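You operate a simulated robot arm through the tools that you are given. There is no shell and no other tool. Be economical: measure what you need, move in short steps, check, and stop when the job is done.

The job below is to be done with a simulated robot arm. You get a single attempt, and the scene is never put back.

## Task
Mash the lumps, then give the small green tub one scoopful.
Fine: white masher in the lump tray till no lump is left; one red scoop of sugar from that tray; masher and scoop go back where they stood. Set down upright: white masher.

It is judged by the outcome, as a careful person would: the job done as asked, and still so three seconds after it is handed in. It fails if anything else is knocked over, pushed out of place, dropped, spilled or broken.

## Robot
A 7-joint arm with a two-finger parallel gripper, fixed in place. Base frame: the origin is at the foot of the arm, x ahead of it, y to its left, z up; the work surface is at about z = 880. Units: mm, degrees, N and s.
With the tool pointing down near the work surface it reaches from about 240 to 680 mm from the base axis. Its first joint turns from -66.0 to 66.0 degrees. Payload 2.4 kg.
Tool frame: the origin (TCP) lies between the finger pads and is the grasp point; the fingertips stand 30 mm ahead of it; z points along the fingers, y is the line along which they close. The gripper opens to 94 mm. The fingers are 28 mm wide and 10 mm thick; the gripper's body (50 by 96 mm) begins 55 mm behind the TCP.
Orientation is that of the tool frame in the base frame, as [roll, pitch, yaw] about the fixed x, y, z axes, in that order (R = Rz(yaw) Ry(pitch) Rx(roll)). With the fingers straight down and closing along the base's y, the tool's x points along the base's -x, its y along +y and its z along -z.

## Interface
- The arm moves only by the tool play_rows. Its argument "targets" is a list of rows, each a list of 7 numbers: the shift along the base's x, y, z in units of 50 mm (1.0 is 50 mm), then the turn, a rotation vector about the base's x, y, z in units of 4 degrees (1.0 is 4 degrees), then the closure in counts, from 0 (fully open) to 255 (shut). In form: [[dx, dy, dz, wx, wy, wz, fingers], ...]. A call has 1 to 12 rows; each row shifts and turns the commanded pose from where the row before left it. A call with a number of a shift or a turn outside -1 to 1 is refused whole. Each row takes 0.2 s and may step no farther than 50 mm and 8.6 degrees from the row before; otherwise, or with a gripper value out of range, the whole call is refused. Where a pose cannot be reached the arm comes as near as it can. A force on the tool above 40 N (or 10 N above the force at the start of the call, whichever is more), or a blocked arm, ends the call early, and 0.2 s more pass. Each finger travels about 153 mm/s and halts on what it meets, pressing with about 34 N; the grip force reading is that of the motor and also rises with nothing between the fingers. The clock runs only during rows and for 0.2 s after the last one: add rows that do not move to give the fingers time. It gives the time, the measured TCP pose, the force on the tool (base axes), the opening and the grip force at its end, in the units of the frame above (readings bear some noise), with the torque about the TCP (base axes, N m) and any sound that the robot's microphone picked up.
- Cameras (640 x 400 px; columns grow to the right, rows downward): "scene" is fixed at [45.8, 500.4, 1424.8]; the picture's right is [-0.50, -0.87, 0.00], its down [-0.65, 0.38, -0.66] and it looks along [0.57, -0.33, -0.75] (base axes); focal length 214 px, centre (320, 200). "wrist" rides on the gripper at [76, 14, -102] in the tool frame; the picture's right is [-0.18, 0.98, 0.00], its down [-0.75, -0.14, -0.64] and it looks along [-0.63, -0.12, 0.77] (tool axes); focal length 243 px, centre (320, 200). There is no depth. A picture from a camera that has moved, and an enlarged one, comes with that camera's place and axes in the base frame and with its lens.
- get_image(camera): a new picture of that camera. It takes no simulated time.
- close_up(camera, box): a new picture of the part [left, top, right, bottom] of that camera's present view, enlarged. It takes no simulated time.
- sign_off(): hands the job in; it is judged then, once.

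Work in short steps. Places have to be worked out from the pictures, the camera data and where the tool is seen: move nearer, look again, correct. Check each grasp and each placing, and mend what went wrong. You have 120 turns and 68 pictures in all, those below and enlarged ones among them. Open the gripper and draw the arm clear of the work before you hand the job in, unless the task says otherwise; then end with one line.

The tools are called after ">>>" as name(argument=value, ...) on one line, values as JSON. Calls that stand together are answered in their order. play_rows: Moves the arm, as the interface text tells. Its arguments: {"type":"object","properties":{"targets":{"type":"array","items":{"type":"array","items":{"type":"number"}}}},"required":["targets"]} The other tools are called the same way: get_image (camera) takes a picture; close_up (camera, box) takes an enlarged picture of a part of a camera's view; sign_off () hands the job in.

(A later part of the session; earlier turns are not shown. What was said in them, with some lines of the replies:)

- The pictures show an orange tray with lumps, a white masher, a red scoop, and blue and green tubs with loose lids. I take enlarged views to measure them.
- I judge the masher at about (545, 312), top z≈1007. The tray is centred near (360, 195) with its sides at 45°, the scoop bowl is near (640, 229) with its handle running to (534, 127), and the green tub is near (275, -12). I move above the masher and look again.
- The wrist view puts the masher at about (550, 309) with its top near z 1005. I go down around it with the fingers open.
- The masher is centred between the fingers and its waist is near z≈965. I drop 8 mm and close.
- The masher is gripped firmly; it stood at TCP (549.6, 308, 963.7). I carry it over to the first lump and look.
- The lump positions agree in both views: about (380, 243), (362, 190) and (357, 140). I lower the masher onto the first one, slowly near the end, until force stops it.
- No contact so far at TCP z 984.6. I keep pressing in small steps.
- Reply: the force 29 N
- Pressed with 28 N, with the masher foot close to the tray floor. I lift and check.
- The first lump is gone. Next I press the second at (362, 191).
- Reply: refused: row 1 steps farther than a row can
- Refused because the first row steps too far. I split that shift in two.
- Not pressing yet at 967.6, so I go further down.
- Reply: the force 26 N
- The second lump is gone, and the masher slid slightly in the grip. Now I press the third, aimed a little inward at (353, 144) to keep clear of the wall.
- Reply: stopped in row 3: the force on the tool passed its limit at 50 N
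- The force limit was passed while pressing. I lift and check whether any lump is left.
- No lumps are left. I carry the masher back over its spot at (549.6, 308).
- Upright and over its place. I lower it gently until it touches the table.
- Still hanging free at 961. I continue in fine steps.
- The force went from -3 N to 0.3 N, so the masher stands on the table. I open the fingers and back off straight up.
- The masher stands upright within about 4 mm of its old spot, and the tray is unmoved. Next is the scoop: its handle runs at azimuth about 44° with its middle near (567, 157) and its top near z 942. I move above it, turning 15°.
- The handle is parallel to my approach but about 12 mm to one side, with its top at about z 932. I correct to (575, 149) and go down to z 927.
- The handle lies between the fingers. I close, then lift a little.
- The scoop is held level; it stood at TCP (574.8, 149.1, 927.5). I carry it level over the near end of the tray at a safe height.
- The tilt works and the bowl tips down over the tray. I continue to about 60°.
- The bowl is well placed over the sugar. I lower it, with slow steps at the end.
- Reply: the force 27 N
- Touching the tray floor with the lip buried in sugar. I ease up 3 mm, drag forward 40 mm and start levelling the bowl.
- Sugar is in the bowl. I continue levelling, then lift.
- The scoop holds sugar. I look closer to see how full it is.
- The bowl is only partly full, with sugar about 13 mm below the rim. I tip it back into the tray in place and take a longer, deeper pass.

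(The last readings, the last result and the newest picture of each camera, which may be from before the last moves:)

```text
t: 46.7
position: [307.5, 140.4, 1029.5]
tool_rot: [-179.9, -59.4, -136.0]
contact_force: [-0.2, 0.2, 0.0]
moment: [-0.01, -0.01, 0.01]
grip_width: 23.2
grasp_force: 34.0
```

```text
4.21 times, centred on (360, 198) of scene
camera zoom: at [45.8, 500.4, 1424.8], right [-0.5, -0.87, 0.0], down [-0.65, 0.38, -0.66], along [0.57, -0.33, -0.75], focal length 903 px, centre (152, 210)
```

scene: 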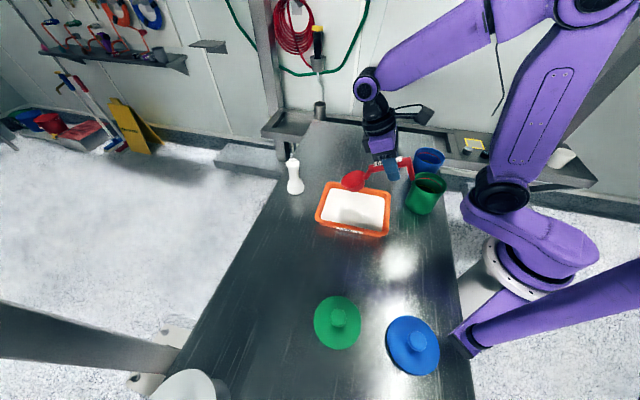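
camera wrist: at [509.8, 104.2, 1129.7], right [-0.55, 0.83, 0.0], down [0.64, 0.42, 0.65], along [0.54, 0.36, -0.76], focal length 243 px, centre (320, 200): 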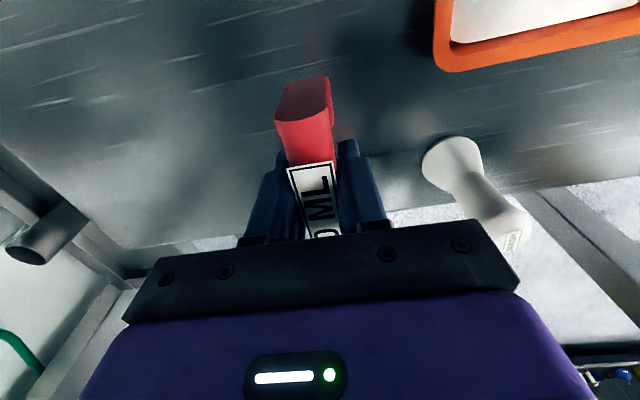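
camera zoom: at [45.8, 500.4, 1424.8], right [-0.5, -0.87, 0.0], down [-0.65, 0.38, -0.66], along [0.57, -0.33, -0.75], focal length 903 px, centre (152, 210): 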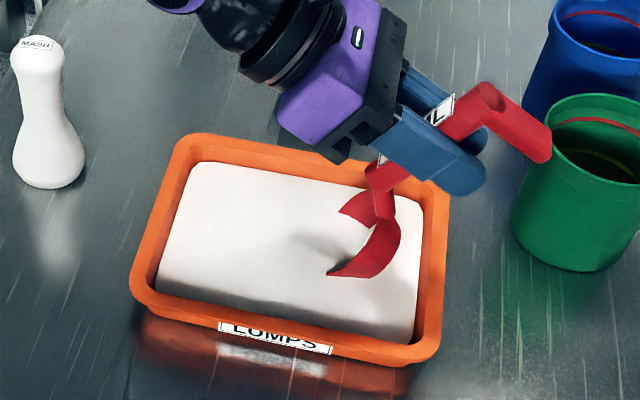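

Positioned again with the lip in the sugar. I go deeper, drag 44 mm at 60°, then rotate up while still advancing.

>>> play_rows(targets=[[0, 0, -0.08, 0, 0, 0, 255], [0, 0, -0.06, 0, 0, 0, 255], [0.158, 0.153, 0, 0, 0, 0, 255], [0.158, 0.153, 0, 0, 0, 0, 255], [0.158, 0.153, 0, 0, 0, 0, 255], [0.158, 0.153, 0, 0, 0, 0, 255], [0, 0, -0.085, 0.869, -0.899, 0, 255], [0, 0, -0.085, 0.869, -0.899, 0, 255], [0, 0, -0.085, 0.869, -0.899, 0, 255], [0, 0, -0.085, 0.869, -0.899, 0, 255], [0, 0, 0, 0, 0, 0, 255]])

>>> close_up(camera="scene", box=[310, 150, 410, 245])

```text
t: 49.1
position: [339.2, 168.7, 1005.4]
tool_rot: [180.0, -39.1, -135.9]
contact_force: [1.1, 0.4, -0.9]
moment: [0.02, -0.01, -0.04]
grip_width: 23.2
grasp_force: 34.2
```

```text
4.21 times, centred on (360, 198) of scene
camera zoom: at [45.8, 500.4, 1424.8], right [-0.5, -0.87, 0.0], down [-0.65, 0.38, -0.66], along [0.57, -0.33, -0.75], focal length 903 px, centre (152, 210)
```

zoom: 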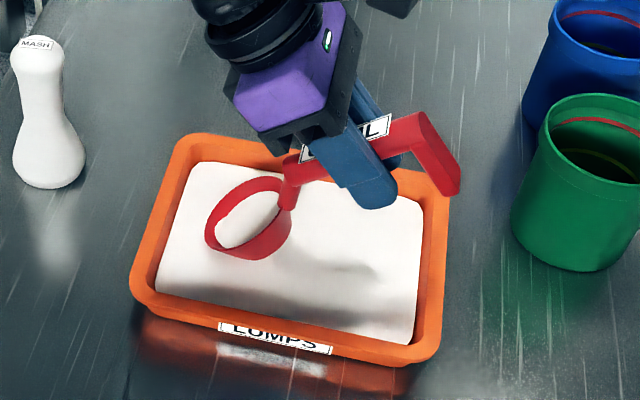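

I level and lift out again, then compare the fill.

>>> play_rows(targets=[[-0.097, -0.094, -0.08, 0.869, -0.899, 0, 255], [-0.097, -0.094, -0.08, 0.869, -0.899, 0, 255], [-0.097, -0.094, -0.08, 0.869, -0.899, 0, 255], [-0.097, -0.094, -0.08, 0.869, -0.899, 0, 255], [-0.06, -0.058, 0.06, 0.869, -0.899, 0, 255], [-0.06, -0.058, 0.06, 0.869, -0.899, 0, 255], [-0.06, -0.058, 0.06, 0.869, -0.899, 0, 255], [-0.06, -0.058, 0.06, 0.73, -0.755, 0, 255], [0, 0, 0.2, 0, 0, 0, 255], [0, 0, 0.4, 0, 0, 0, 255], [0, 0, 0, 0, 0, 0, 255]])

>>> close_up(camera="scene", box=[330, 158, 384, 194])

```text
t: 51.5
position: [307.0, 139.8, 1032.9]
tool_rot: [-179.9, 0.0, -136.0]
contact_force: [0.3, 0.0, -0.9]
moment: [-0.03, -0.01, -0.01]
grip_width: 23.3
grasp_force: 33.9
```

```text
11.11 times, centred on (357, 176) of scene
camera zoom: at [45.8, 500.4, 1424.8], right [-0.5, -0.87, 0.0], down [-0.65, 0.38, -0.66], along [0.57, -0.33, -0.75], focal length 2383 px, centre (-91, 467)
```

zoom: 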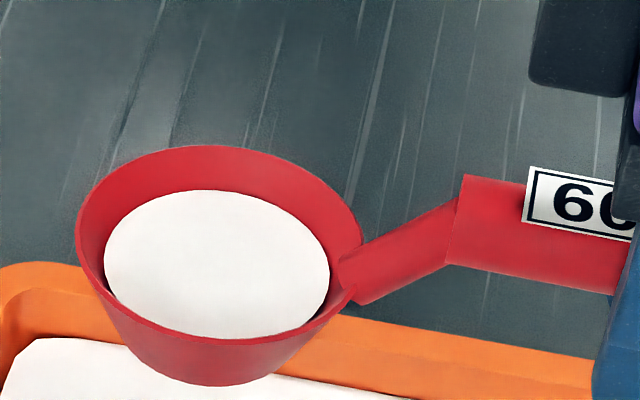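

Fuller this time: the disc is about 80% of the rim width and sits about 9 mm below the rim. I try to top it up with a shallower pass without tipping it out, at 43° tilt and a longer drag.

>>> play_rows(targets=[[-0.05, -0.049, 0, -0.938, 0.971, 0, 255], [-0.05, -0.049, 0, -0.938, 0.971, 0, 255], [-0.05, -0.049, 0, -0.938, 0.971, 0, 255], [-0.05, -0.049, 0, -0.938, 0.971, 0, 255], [-0.05, -0.049, 0, -0.938, 0.971, 0, 255], [-0.05, -0.049, 0, -0.938, 0.971, 0, 255], [-0.05, -0.049, 0, -0.938, 0.971, 0, 255], [-0.05, -0.049, 0, -0.938, 0.971, 0, 255], [0, 0, -0.3, 0, 0, 0, 255], [0, 0, -0.2, 0, 0, 0, 255], [0, 0, 0, 0, 0, 0, 255]])

>>> close_up(camera="scene", box=[310, 150, 410, 245])

```text
t: 53.9
position: [287.5, 120.3, 1007.5]
tool_rot: [-179.9, -43.3, -136.0]
contact_force: [-2.0, -1.6, 16.9]
moment: [0.63, -0.63, 0.02]
grip_width: 23.2
grasp_force: 34.0
```

```text
4.21 times, centred on (360, 198) of scene
camera zoom: at [45.5, 500.2, 1424.8], right [-0.5, -0.87, 0.0], down [-0.65, 0.38, -0.66], along [0.57, -0.33, -0.75], focal length 903 px, centre (152, 210)
```

zoom: 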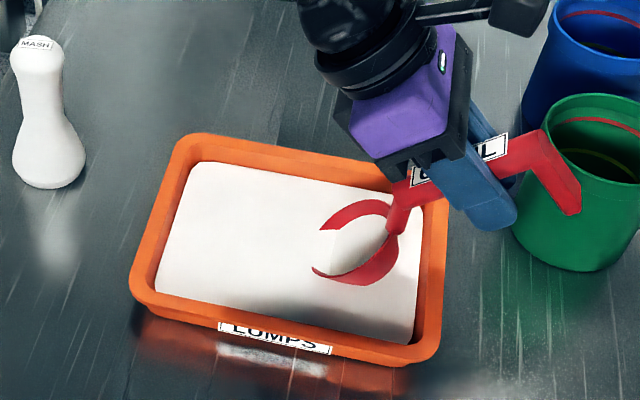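

The lip is well under with the earlier sugar still inside. I ease up 2 mm, drag 70 mm forward, then level.

>>> play_rows(targets=[[0, 0, 0.04, 0, 0, 0, 255], [0.201, 0.195, 0, 0, 0, 0, 255], [0.201, 0.195, 0, 0, 0, 0, 255], [0.201, 0.195, 0, 0, 0, 0, 255], [0.201, 0.195, 0, 0, 0, 0, 255], [0.201, 0.195, -0.02, 0, 0, 0, 255], [-0.05, -0.05, -0.08, 0.938, -0.971, 0, 255], [-0.07, -0.07, -0.09, 0.938, -0.971, 0, 255], [-0.097, -0.094, -0.08, 0.938, -0.971, 0, 255], [-0.097, -0.094, -0.06, 0.938, -0.971, 0, 255], [0, 0, 0, 0, 0, 0, 255]])

>>> play_rows(targets=[[-0.06, -0.058, 0.06, 0.938, -0.971, 0, 255], [-0.06, -0.058, 0.06, 0.938, -0.971, 0, 255], [-0.06, -0.058, 0.06, 0.938, -0.971, 0, 255], [-0.06, -0.058, 0.06, 0.938, -0.971, 0, 255], [0, 0, 0.3, 0, 0, 0, 255], [0, 0, 0.4, 0, 0, 0, 255], [0, 0, 0, 0, 0, 0, 255]])

>>> close_up(camera="scene", box=[330, 158, 384, 194])

```text
t: 56.3
position: [322.0, 153.3, 992.9]
tool_rot: [179.9, -21.4, -136.0]
contact_force: [-0.1, 0.0, -0.5]
moment: [0.02, 0.02, 0.0]
grip_width: 23.6
grasp_force: 34.1
```

```text
t: 57.9
position: [311.3, 141.4, 1039.3]
tool_rot: [-180.0, 0.0, -136.0]
contact_force: [0.1, -0.1, -0.4]
moment: [0.02, 0.02, -0.03]
grip_width: 23.2
grasp_force: 34.1
```

```text
11.11 times, centred on (357, 176) of scene
camera zoom: at [45.8, 500.4, 1424.8], right [-0.5, -0.87, 0.0], down [-0.65, 0.38, -0.66], along [0.57, -0.33, -0.75], focal length 2383 px, centre (-91, 467)
```

zoom: 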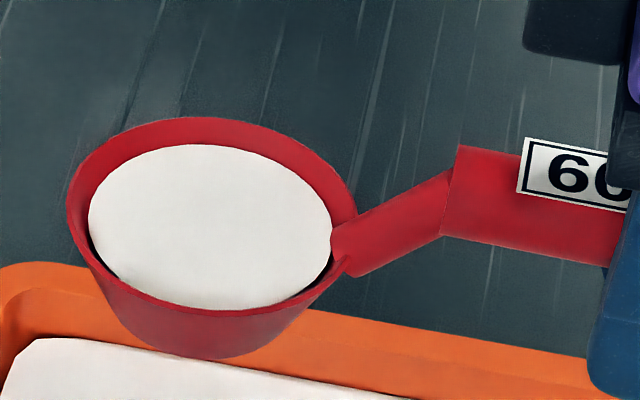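

Fuller again, about 5 mm below the rim. One more identical pass should make it a proper scoopful.

>>> play_rows(targets=[[-0.06, -0.054, 0, -0.938, 0.971, 0, 255], [-0.06, -0.054, 0, -0.938, 0.971, 0, 255], [-0.06, -0.054, 0, -0.938, 0.971, 0, 255], [-0.06, -0.054, 0, -0.938, 0.971, 0, 255], [-0.06, -0.054, 0, -0.938, 0.971, 0, 255], [-0.06, -0.054, 0, -0.938, 0.971, 0, 255], [-0.05, -0.049, 0, -0.938, 0.971, 0, 255], [-0.05, -0.049, 0, -0.938, 0.971, 0, 255], [0, 0, -0.35, 0, 0, 0, 255], [0, 0, -0.25, 0, 0, 0, 255], [0, 0, 0, 0, 0, 0, 255]])

>>> play_rows(targets=[[0.201, 0.195, 0, 0, 0, 0, 255], [0.201, 0.195, 0, 0, 0, 0, 255], [0.201, 0.195, 0, 0, 0, 0, 255], [0.201, 0.195, 0, 0, 0, 0, 255], [0.201, 0.195, -0.02, 0, 0, 0, 255], [-0.05, -0.05, -0.08, 0.938, -0.971, 0, 255], [-0.07, -0.07, -0.09, 0.938, -0.971, 0, 255], [-0.097, -0.094, -0.08, 0.938, -0.971, 0, 255], [-0.097, -0.094, -0.06, 0.938, -0.971, 0, 255], [0, 0, 0, 0, 0, 0, 255]])

>>> play_rows(targets=[[-0.06, -0.058, 0.06, 0.938, -0.971, 0, 255], [-0.06, -0.058, 0.06, 0.938, -0.971, 0, 255], [-0.06, -0.058, 0.06, 0.938, -0.971, 0, 255], [-0.06, -0.058, 0.06, 0.938, -0.971, 0, 255], [0, 0, 0.3, 0, 0, 0, 255], [0, 0, 0.4, 0, 0, 0, 255], [0, 0, 0, 0, 0, 0, 255]])

>>> close_up(camera="scene", box=[330, 158, 384, 194])

```text
t: 60.3
position: [287.6, 120.2, 1009.6]
tool_rot: [-179.9, -43.2, -136.0]
contact_force: [-0.1, -0.7, -0.7]
moment: [0.02, 0.01, 0.01]
grip_width: 23.5
grasp_force: 33.7
```

```text
t: 62.5
position: [322.9, 153.5, 992.7]
tool_rot: [180.0, -21.5, -136.0]
contact_force: [0.4, -0.2, -1.2]
moment: [0.01, 0.01, 0.01]
grip_width: 23.0
grasp_force: 34.0
```

```text
t: 64.1
position: [309.7, 141.2, 1039.9]
tool_rot: [-180.0, 0.0, -136.0]
contact_force: [-0.4, 0.1, -1.2]
moment: [0.0, 0.04, -0.01]
grip_width: 23.3
grasp_force: 34.1
```

```text
11.11 times, centred on (357, 176) of scene
camera zoom: at [45.8, 500.4, 1424.8], right [-0.5, -0.87, 0.0], down [-0.65, 0.38, -0.66], along [0.57, -0.33, -0.75], focal length 2383 px, centre (-91, 467)
```

zoom: 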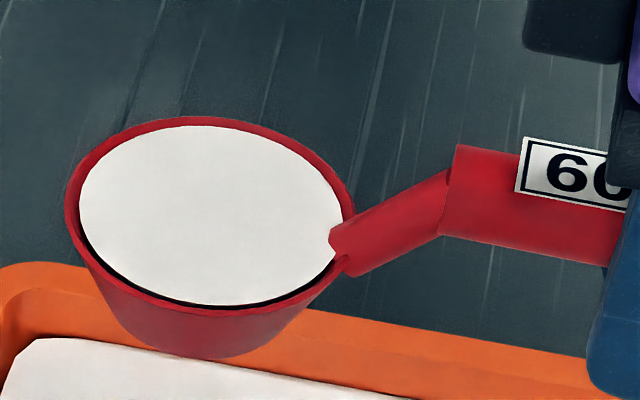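

The scoop is full to just under the rim. I raise it and, keeping it level, turn the scoop clockwise so that the bowl will point toward the green tub.

>>> play_rows(targets=[[0, 0, 0.2, 0, 0, -0.3, 255], [0, 0, 0.3, 0, 0, -0.7, 255], [0, 0, 0.2, 0, 0, -1, 255], [0, 0, 0, 0, 0, -1, 255], [0, 0, 0, 0, 0, -1, 255], [0, 0, 0, 0, 0, -1, 255], [0, 0, 0, 0, 0, -1, 255], [0, 0, 0, 0, 0, -1, 255], [0, 0, 0, 0, 0, -1, 255], [0, 0, 0, 0, 0, -1, 255], [0, 0, 0, 0, 0, -1, 255], [0, 0, 0, 0, 0, -0.5, 255]])

>>> close_up(camera="scene", box=[310, 110, 470, 230])

```text
t: 66.7
position: [310.4, 143.3, 1074.9]
tool_rot: [-180.0, 0.0, -178.1]
contact_force: [-0.3, -0.5, -0.3]
moment: [-0.01, 0.03, 0.03]
grip_width: 23.4
grasp_force: 33.8
```

```text
3.33 times, centred on (390, 170) of scene
camera zoom: at [45.8, 500.4, 1424.8], right [-0.5, -0.87, 0.0], down [-0.65, 0.38, -0.66], along [0.57, -0.33, -0.75], focal length 715 px, centre (87, 300)
```

zoom: 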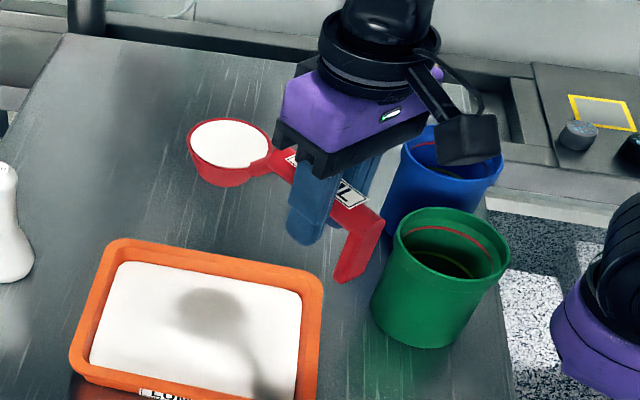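

Level and full. I continue the turn in two calls, drifting toward the tub.

>>> play_rows(targets=[[0, 0, 0, 0, 0, -0.5, 255], [0, 0, 0, 0, 0, -1, 255], [0, 0, 0, 0, 0, -1, 255], [0, 0, 0, 0, 0, -1, 255], [0, 0, 0, 0, 0, -1, 255], [0, 0, 0, 0, 0, -1, 255], [0, 0, 0, 0, 0, -1, 255], [0, 0, 0, 0, 0, -1, 255], [0, 0, 0, 0, 0, -1, 255], [0, 0, 0, 0, 0, -1, 255], [0, 0, 0, 0, 0, -1, 255], [0, 0, 0, 0, 0, -0.5, 255]])

>>> play_rows(targets=[[0, 0, 0, 0, 0, -0.5, 255], [0, 0, 0, 0, 0, -1, 255], [0, 0, 0, 0, 0, -1, 255], [0, 0, 0, 0, 0, -1, 255], [0, 0, 0, 0, 0, -1, 255], [0, 0, 0, 0, 0, -1, 255], [0, 0, 0, 0, 0, -1, 255], [0, 0, 0, 0, 0, -1, 255], [0, 0, 0, 0, 0, -1, 255], [0, 0, 0, 0, 0, -1, 255], [0, 0, 0, 0, 0, -1, 255], [0, 0, 0, 0, 0, -0.5, 255]])

>>> get_image(camera="scene")

```text
t: 69.3
position: [310.6, 141.8, 1074.8]
tool_rot: [180.0, 0.0, 137.9]
contact_force: [0.4, 0.3, -0.9]
moment: [0.01, 0.02, 0.0]
grip_width: 23.5
grasp_force: 34.1
```

```text
t: 71.9
position: [310.5, 140.6, 1075.0]
tool_rot: [179.9, 0.0, 94.0]
contact_force: [0.2, -0.3, -0.7]
moment: [0.0, -0.01, 0.0]
grip_width: 23.2
grasp_force: 34.5
```

```text
24 pictures are left
```

scene: 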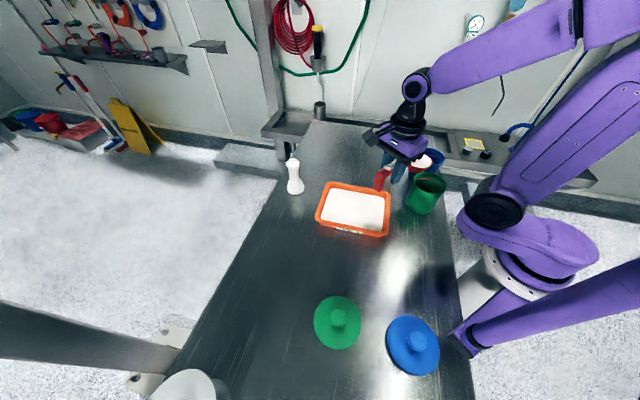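

The bowl now points along -y. I shift so that its lip comes over the tub centre, still level and above the rim, and check.

>>> play_rows(targets=[[-0.2, -0.06, 0, 0, 0, 0, 255], [-0.3, -0.1, 0, 0, 0, 0, 255], [-0.3, -0.1, -0.1, 0, 0, 0, 255], [-0.1, -0.04, -0.1, 0, 0, 0, 255], [0, 0, 0, 0, 0, 0, 255]])

>>> close_up(camera="scene", box=[370, 120, 470, 220])

>>> get_image(camera="wrist")

```text
t: 73.1
position: [265.2, 126.6, 1063.4]
tool_rot: [179.9, 0.1, 93.9]
contact_force: [0.7, -0.2, -1.5]
moment: [0.04, 0.0, -0.01]
grip_width: 23.0
grasp_force: 34.0
```

```text
4.00 times, centred on (420, 170) of scene
camera zoom: at [45.8, 500.4, 1424.8], right [-0.5, -0.87, 0.0], down [-0.65, 0.38, -0.66], along [0.57, -0.33, -0.75], focal length 858 px, centre (-80, 320)
```

zoom: 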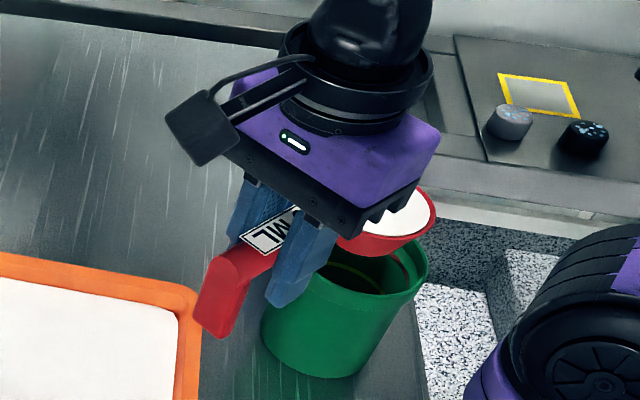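

```text
22 pictures are left
camera wrist: at [274.9, 203.4, 1166.7], right [0.99, -0.11, 0.0], down [-0.09, -0.76, 0.64], along [-0.07, -0.64, -0.77], focal length 243 px, centre (320, 200)
```

wrist: 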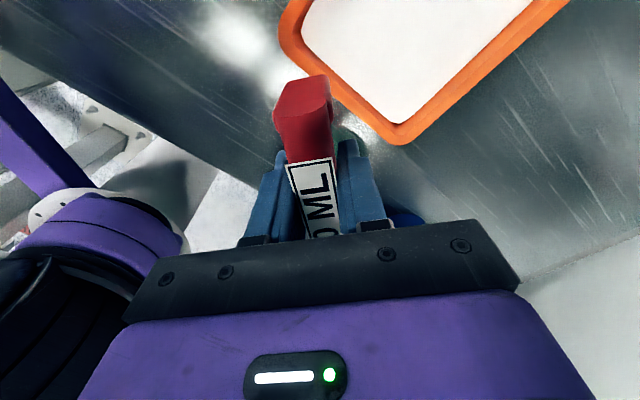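

The bowl and tub line up, with the lip about over the tub centre. I tilt bowl-down in 4° rows while keeping the lip over the tub, to about 32° first.

>>> play_rows(targets=[[0.005, -0.05, 0.03, 1, 0.07, 0, 255], [0.005, -0.06, 0.05, 1, 0.07, 0, 255], [0.005, -0.065, 0.06, 1, 0.07, 0, 255], [0.005, -0.07, 0.065, 1, 0.07, 0, 255], [0.005, -0.075, 0.07, 1, 0.07, 0, 255], [0.005, -0.08, 0.075, 1, 0.07, 0, 255], [0.005, -0.085, 0.08, 1, 0.07, 0, 255], [0.005, -0.09, 0.09, 1, 0.07, 0, 255], [0, 0, 0, 0, 0, 0, 255]])

>>> close_up(camera="scene", box=[370, 120, 470, 220])

```text
t: 75.1
position: [267.3, 98.3, 1091.8]
tool_rot: [180.0, -32.3, 94.0]
contact_force: [0.4, -0.2, -1.1]
moment: [0.02, 0.02, 0.01]
grip_width: 23.1
grasp_force: 33.8
```

```text
4.00 times, centred on (420, 170) of scene
camera zoom: at [45.8, 500.4, 1424.8], right [-0.5, -0.87, 0.0], down [-0.65, 0.38, -0.66], along [0.57, -0.33, -0.75], focal length 858 px, centre (-80, 320)
```

zoom: 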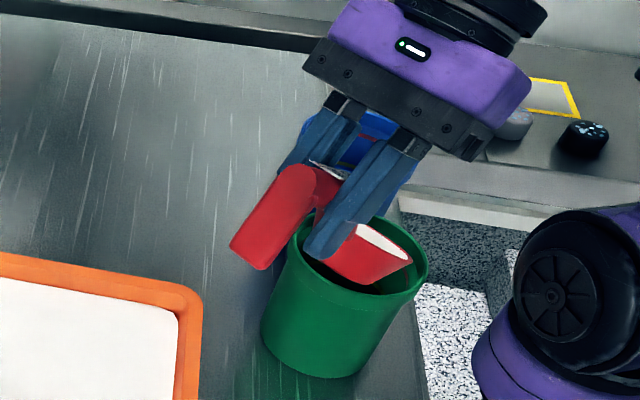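

The lip is inside the tub mouth and the sugar has not moved yet. I keep tilting to about 64°.

>>> play_rows(targets=[[0.008, -0.11, 0.15, 1, 0.07, 0, 255], [0.008, -0.12, 0.14, 1, 0.07, 0, 255], [0.009, -0.13, 0.13, 1, 0.07, 0, 255], [0.01, -0.145, 0.12, 1, 0.07, 0, 255], [0.01, -0.155, 0.11, 1, 0.07, 0, 255], [0.011, -0.16, 0.1, 1, 0.07, 0, 255], [0.012, -0.17, 0.085, 1, 0.07, 0, 255], [0.012, -0.18, 0.075, 1, 0.07, 0, 255], [0, 0, 0, 0, 0, 0, 255]])

>>> close_up(camera="scene", box=[370, 120, 470, 220])

```text
t: 77.1
position: [270.0, 40.0, 1135.8]
tool_rot: [-180.0, -64.2, 94.2]
contact_force: [0.2, 0.4, -1.5]
moment: [0.01, -0.01, -0.02]
grip_width: 23.6
grasp_force: 33.7
```

```text
4.00 times, centred on (420, 170) of scene
camera zoom: at [45.8, 500.4, 1424.8], right [-0.5, -0.87, 0.0], down [-0.65, 0.38, -0.66], along [0.57, -0.33, -0.75], focal length 858 px, centre (-80, 320)
```

zoom: 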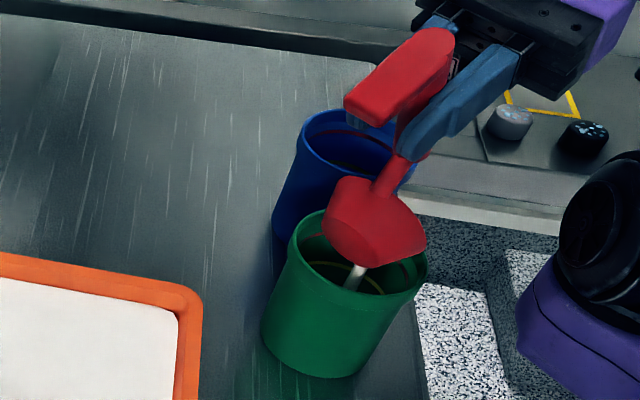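

Sugar is streaming into the tub. I continue slowly to about 92° and hold to empty the bowl.

>>> play_rows(targets=[[0, 0, 0, 0, 0, 0, 255], [0.013, -0.185, 0.06, 1, 0.07, 0, 255], [0.013, -0.185, 0.05, 1, 0.07, 0, 255], [0.013, -0.19, 0.04, 1, 0.07, 0, 255], [0.013, -0.19, 0.02, 1, 0.07, 0, 255], [0.013, -0.19, 0.01, 1, 0.07, 0, 255], [0.013, -0.19, 0, 1, 0.07, 0, 255], [0.013, -0.19, 0, 1, 0.07, 0, 255], [0, 0, 0, 0, 0, 0, 255], [0, 0, 0, 0, 0, 0, 255]])

>>> close_up(camera="scene", box=[370, 120, 470, 220])

```text
t: 79.3
position: [275.9, -24.8, 1145.7]
tool_rot: [-0.1, -87.7, -85.9]
contact_force: [-1.0, 0.5, -1.3]
moment: [0.02, -0.02, 0.0]
grip_width: 23.5
grasp_force: 34.2
```

```text
4.00 times, centred on (420, 170) of scene
camera zoom: at [45.8, 500.4, 1424.8], right [-0.5, -0.87, 0.0], down [-0.65, 0.38, -0.66], along [0.57, -0.33, -0.75], focal length 858 px, centre (-80, 320)
```

zoom: 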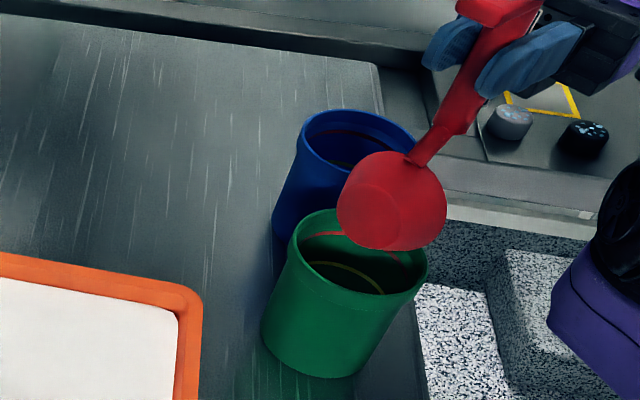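

The stream has stopped. I tilt another 16° over the tub to shed any rest, then look inside.

>>> play_rows(targets=[[0.013, -0.19, 0, 1, 0.07, 0, 255], [0.013, -0.19, 0, 1, 0.07, 0, 255], [0.013, -0.18, -0.02, 1, 0.07, 0, 255], [0.013, -0.18, -0.02, 1, 0.07, 0, 255], [0, 0, 0, 0, 0, 0, 255], [0, 0, 0, 0, 0, 0, 255], [0, 0, 0, 0, 0, 0, 255], [0, 0, 0, 0, 0, 0, 255]])

>>> close_up(camera="scene", box=[395, 150, 445, 220])

```text
t: 81.1
position: [277.4, -62.8, 1143.3]
tool_rot: [0.0, -71.7, -85.8]
contact_force: [0.2, 0.6, -0.8]
moment: [0.0, 0.01, 0.02]
grip_width: 23.5
grasp_force: 33.7
```

```text
5.71 times, centred on (420, 185) of scene
camera zoom: at [45.8, 500.4, 1424.8], right [-0.5, -0.87, 0.0], down [-0.65, 0.38, -0.66], along [0.57, -0.33, -0.75], focal length 1226 px, centre (-251, 286)
```

zoom: 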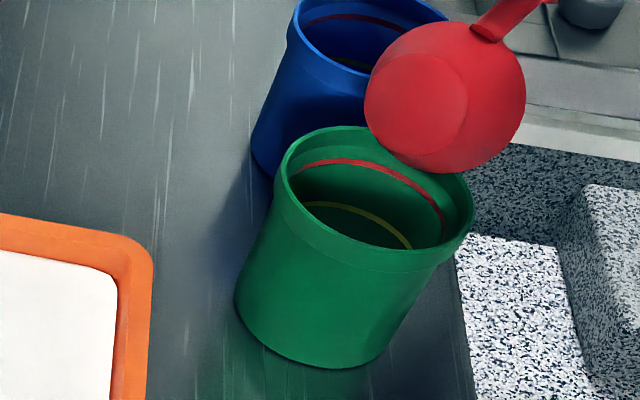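

The tub's floor is hidden from this angle. I raise 25 mm, reverse the tilt and check the bowl.

>>> play_rows(targets=[[0, 0, 0.5, 0, 0, 0, 255], [0, 0.14, 0, -1, -0.07, 0, 255], [0, 0.14, 0, -1, -0.07, 0, 255], [0, 0.14, 0, -1, -0.07, 0, 255], [0, 0.14, 0, -1, -0.07, 0, 255], [0, 0.14, 0, -1, -0.07, 0, 255], [0, 0.14, 0, -1, -0.07, 0, 255], [0, 0.14, 0, -1, -0.07, 0, 255], [0, 0.14, 0, -1, -0.07, 0, 255], [0, 0.14, 0, -1, -0.07, 0, 255], [0, 0.14, 0, -1, -0.07, 0, 255], [0, 0.14, 0, -1, -0.07, 0, 255]])

>>> play_rows(targets=[[0, 0.14, 0, -1, -0.07, 0, 255], [0, 0.14, 0, -1, -0.07, 0, 255], [0, 0.14, 0, -1, -0.07, 0, 255], [0, 0.14, 0, -1, -0.07, 0, 255], [0, 0.14, 0, -1, -0.07, 0, 255], [0, 0.14, 0, -1, -0.07, 0, 255], [0, 0.14, 0, -1, -0.07, 0, 255], [0, 0.14, 0, -1, -0.07, 0, 255], [0, 0.14, 0, -1, -0.07, 0, 255], [0, 0.14, 0, -1, -0.07, 0, 255], [0, 0.14, 0, -1, -0.07, 0, 255], [0, 0.14, 0, -1, -0.07, 0, 255]])

>>> play_rows(targets=[[0, 0.14, 0, -1, -0.07, 0, 255], [0, 0.14, 0, -1, -0.07, 0, 255], [0, 0.14, 0, -1, -0.07, 0, 255], [0, 0.14, 0, -1, -0.07, 0, 255], [0, 0, 0, 0, 0, 0, 255]])

>>> close_up(camera="scene", box=[370, 100, 470, 220])

```text
t: 83.7
position: [278.2, 14.7, 1153.1]
tool_rot: [-179.9, -64.1, 93.9]
contact_force: [-0.4, 0.3, -1.5]
moment: [0.02, 0.0, 0.01]
grip_width: 23.5
grasp_force: 33.6
out of reach, approached as far as the arm can: row 1
```

```text
t: 86.3
position: [278.9, 98.3, 1152.2]
tool_rot: [-179.9, -16.0, 94.1]
contact_force: [0.2, 0.1, -0.4]
moment: [0.02, -0.03, -0.02]
grip_width: 23.4
grasp_force: 34.3
```

```text
t: 87.5
position: [278.4, 125.9, 1151.0]
tool_rot: [179.9, -0.1, 94.0]
contact_force: [0.5, 0.7, -0.8]
moment: [0.0, 0.01, -0.03]
grip_width: 23.3
grasp_force: 34.0
```

```text
3.33 times, centred on (420, 160) of scene
camera zoom: at [45.8, 500.4, 1424.8], right [-0.5, -0.87, 0.0], down [-0.65, 0.38, -0.66], along [0.57, -0.33, -0.75], focal length 715 px, centre (-13, 333)
```

zoom: 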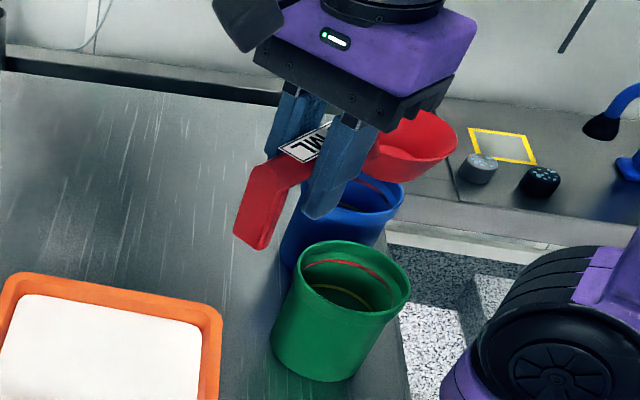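

The bowl is empty and level. I turn back to the original heading while carrying it out toward its place.

>>> play_rows(targets=[[0.1, 0.01, 0, 0, 0, 0.985, 255], [0.18, 0.014, 0, 0, 0, 0.985, 255], [0.18, 0.014, 0, 0, 0, 0.985, 255], [0.18, 0.014, 0, 0, 0, 0.985, 255], [0.18, 0.014, 0, 0, 0, 0.985, 255], [0.18, 0.014, 0, 0, 0, 0.985, 255], [0.18, 0.014, 0, 0, 0, 0.985, 255], [0.18, 0.014, 0, 0, 0, 0.985, 255], [0.18, 0.014, 0, 0, 0, 0.985, 255], [0.18, 0.014, 0, 0, 0, 0.985, 255], [0.18, 0.014, 0, 0, 0, 0.985, 255], [0.18, 0.014, 0, 0, 0, 0.985, 255]])

>>> play_rows(targets=[[0.18, 0.014, 0, 0, 0, 0.985, 255], [0.18, 0.014, 0, 0, 0, 0.985, 255], [0.18, 0.014, 0, 0, 0, 0.985, 255], [0.18, 0.014, 0, 0, 0, 0.985, 255], [0.18, 0.014, 0, 0, 0, 0.985, 255], [0.18, 0.014, 0, 0, 0, 0.985, 255], [0.18, 0.014, 0, 0, 0, 0.985, 255], [0.18, 0.014, 0, 0, 0, 0.985, 255], [0.18, 0.014, 0, 0, 0, 0.985, 255], [0.18, 0.014, 0, 0, 0, 0.985, 255], [0.18, 0.014, 0, 0, 0, 0.985, 255], [0.18, 0.014, 0, 0, 0, 0.985, 255]])

>>> play_rows(targets=[[0.18, 0.014, 0, 0, 0, 0.985, 255], [0.18, 0.014, 0, 0, 0, 0.985, 255], [0.18, 0.014, 0, 0, 0, 0.985, 255], [0.18, 0.014, 0, 0, 0, 0.985, 255], [0.18, 0.014, 0, 0, 0, 0.985, 255], [0.18, 0.014, 0, 0, 0, 0.985, 255], [0.18, 0.014, 0, 0, 0, 0.985, 255], [0.18, 0.014, 0, 0, 0, 0.985, 255], [0.18, 0.014, 0, 0, 0, 0.985, 255], [0, 0, 0, 0, 0, 0, 255]])

```text
t: 90.1
position: [383.2, 134.7, 1152.2]
tool_rot: [179.9, 0.0, 141.4]
contact_force: [-0.2, -0.6, -0.6]
moment: [0.03, 0.0, 0.02]
grip_width: 23.3
grasp_force: 33.6
```

```text
t: 92.7
position: [489.6, 143.1, 1151.2]
tool_rot: [-179.9, 0.0, -171.3]
contact_force: [0.3, 0.1, 0.4]
moment: [-0.01, 0.02, 0.0]
grip_width: 23.3
grasp_force: 34.1
```

```text
t: 94.9
position: [571.3, 149.0, 1151.6]
tool_rot: [-180.0, 0.1, -135.9]
contact_force: [-0.8, -0.3, 0.5]
moment: [-0.02, 0.0, 0.01]
grip_width: 23.1
grasp_force: 34.1
```

Back over its place with the original heading. I lower it, slowing near the table.

>>> play_rows(targets=[[0.03, 0, -0.5, 0, 0, 0, 255], [0.02, 0, -0.8, 0, 0, 0, 255], [0, 0, -0.8, 0, 0, 0, 255], [0, 0, -0.8, 0, 0, 0, 255], [0, 0, -0.8, 0, 0, 0, 255], [0, 0, -0.4, 0, 0, 0, 255], [0, 0, -0.16, 0, 0, 0, 255], [0, 0, 0, 0, 0, 0, 255]])

>>> close_up(camera="scene", box=[270, 110, 360, 190])

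```text
t: 96.7
position: [573.8, 149.0, 938.9]
tool_rot: [180.0, 0.1, -136.0]
contact_force: [-1.0, 0.1, -1.0]
moment: [-0.01, -0.03, 0.02]
grip_width: 23.5
grasp_force: 33.8
```

```text
5.00 times, centred on (315, 150) of scene
camera zoom: at [45.8, 500.4, 1424.8], right [-0.5, -0.87, 0.0], down [-0.65, 0.38, -0.66], along [0.57, -0.33, -0.75], focal length 1072 px, centre (345, 450)
```

zoom: 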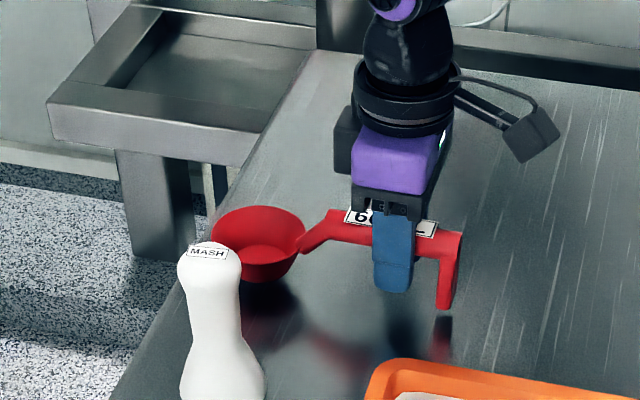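

>>> play_rows(targets=[[0.01, 0, -0.1, 0, 0, 0, 255], [0, 0, -0.06, 0, 0, 0, 255], [0, 0, -0.04, 0, 0, 0, 255], [0, 0, 0, 0, 0, 0, 255]])

```text
t: 97.7
position: [574.2, 149.1, 929.0]
tool_rot: [179.9, -0.1, -136.0]
contact_force: [0.5, -0.1, -0.5]
moment: [-0.01, 0.0, -0.03]
grip_width: 23.2
grasp_force: 33.6
```

>>> play_rows(targets=[[0, 0, -0.03, 0, 0, 0, 255], [0, 0, -0.02, 0, 0, 0, 255], [0, 0, 0, 0, 0, 0, 255]])

>>> close_up(camera="scene", box=[270, 110, 360, 190])

```text
t: 98.5
position: [575.4, 149.6, 928.7]
tool_rot: [-179.9, -0.1, -136.0]
contact_force: [-2.5, -1.7, 15.8]
moment: [-0.51, 0.62, -0.04]
grip_width: 23.2
grasp_force: 33.6
```

```text
5.00 times, centred on (315, 150) of scene
camera zoom: at [45.4, 500.3, 1424.8], right [-0.5, -0.87, 0.0], down [-0.65, 0.38, -0.66], along [0.57, -0.33, -0.75], focal length 1072 px, centre (345, 450)
```

zoom: 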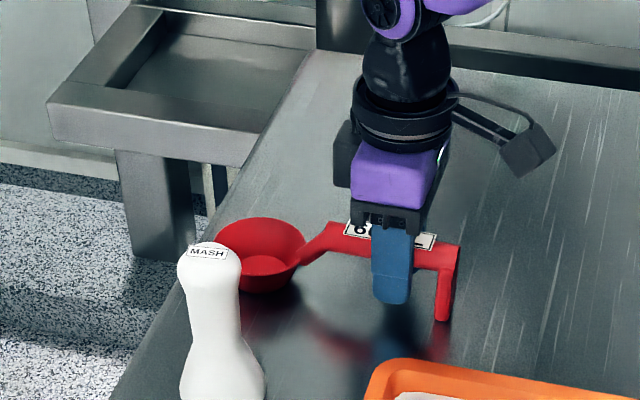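

The scoop's leg touches the table (16 N) and the picture matches its original stance. I ease up 1 mm, release and rise.

>>> play_rows(targets=[[0, 0, 0.03, 0, 0, 0, 255], [0, 0, 0, 0, 0, 0, 230], [0, 0, 0, 0, 0, 0, 180], [0, 0, 0, 0, 0, 0, 90], [0, 0, 0, 0, 0, 0, 0], [0, 0, 0, 0, 0, 0, 0], [0, 0, 0.5, 0, 0, 0, 0], [0, 0, 0.9, 0, 0, 0, 0], [0, 0, 0.9, 0, 0, 0, 0], [0, 0, 0.9, 0, 0, 0, 0], [0, 0, 0, 0, 0, 0, 0]])

>>> close_up(camera="scene", box=[270, 130, 400, 250])

```text
t: 100.9
position: [574.9, 149.4, 1088.9]
tool_rot: [-180.0, 0.0, -136.0]
contact_force: [0.1, 0.6, 0.4]
moment: [-0.01, 0.0, 0.0]
grip_width: 94.2
grasp_force: 0.0
```

```text
3.33 times, centred on (335, 190) of scene
camera zoom: at [45.8, 500.4, 1424.8], right [-0.5, -0.87, 0.0], down [-0.65, 0.38, -0.66], along [0.57, -0.33, -0.75], focal length 715 px, centre (270, 233)
```

zoom: 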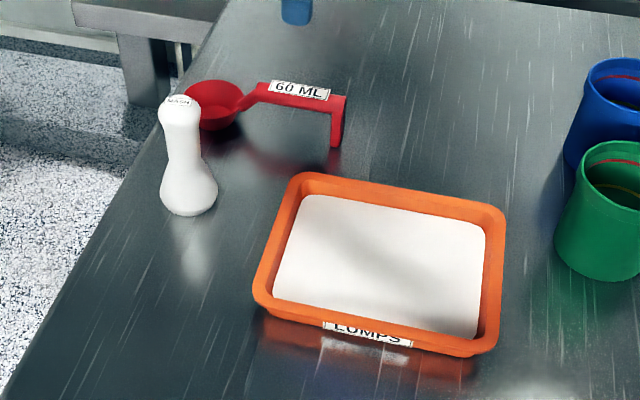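

The scoop and masher stand where they were, and the tray is unmoved. I withdraw the arm toward home and look into the green tub with the wrist camera.

>>> play_rows(targets=[[0, 0, 0.6, 0, 0, 0, 0], [-0.48, -0.29, 0.3, 0, 0, -1, 0], [-0.48, -0.29, 0.3, 0, 0, -1, 0], [-0.48, -0.29, 0.3, 0, 0, -1, 0], [-0.48, -0.29, 0.3, 0, 0, -1, 0], [-0.48, -0.29, 0.3, 0, 0, -1, 0], [-0.48, -0.29, 0.3, 0, 0, -1, 0], [-0.48, -0.29, 0.3, 0, 0, -1, 0], [-0.48, -0.29, 0.3, 0, 0, -1, 0], [-0.48, -0.29, 0.3, 0, 0, -1, 0], [-0.48, -0.29, 0.3, 0, 0, -1, 0], [-0.4, -0.29, 0.3, 0, 0, -1, 0]])

>>> get_image(camera="wrist")

>>> get_image(camera="scene")

```text
t: 103.5
position: [313.5, -10.2, 1282.8]
tool_rot: [-179.9, -0.1, 179.9]
contact_force: [-1.0, 0.5, 0.6]
moment: [0.02, -0.01, -0.01]
grip_width: 94.1
grasp_force: 0.0
```

```text
13 pictures are left
camera wrist: at [238.2, 3.1, 1385.0], right [0.19, 0.98, 0.0], down [0.75, -0.14, 0.64], along [0.63, -0.12, -0.77], focal length 243 px, centre (320, 200)
```

wrist: 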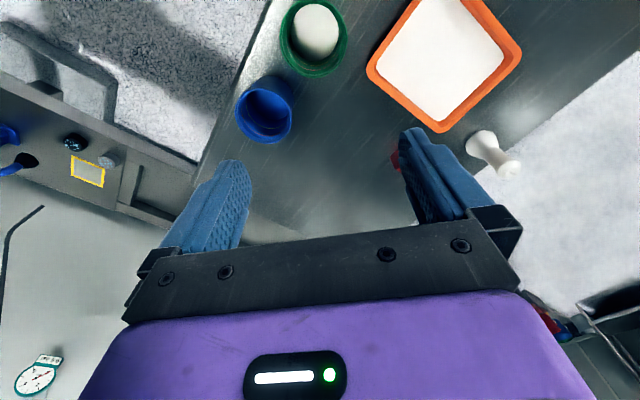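

```text
12 pictures are left
```

scene: 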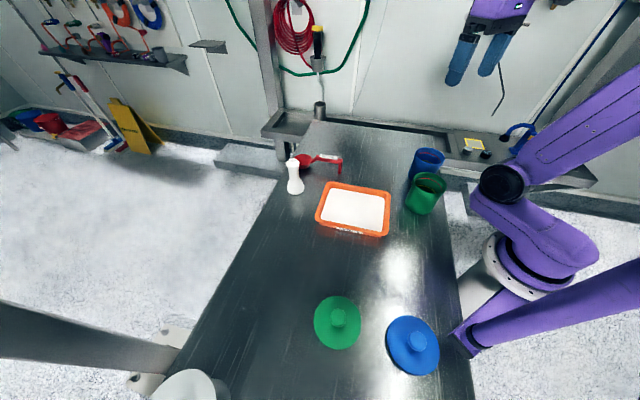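

Sugar covers the floor of the green tub and no spill shows on the table. No lumps are left, the masher stands upright, the scoop is back, and the arm is clear with the gripper open. I hand the job in.

>>> sign_off()

```text
The job is handed in.
```

The lumps are mashed and the green tub has one full red scoop of sugar; the scoop is back where it stood, and the masher is back upright, about 4 mm off its old spot.
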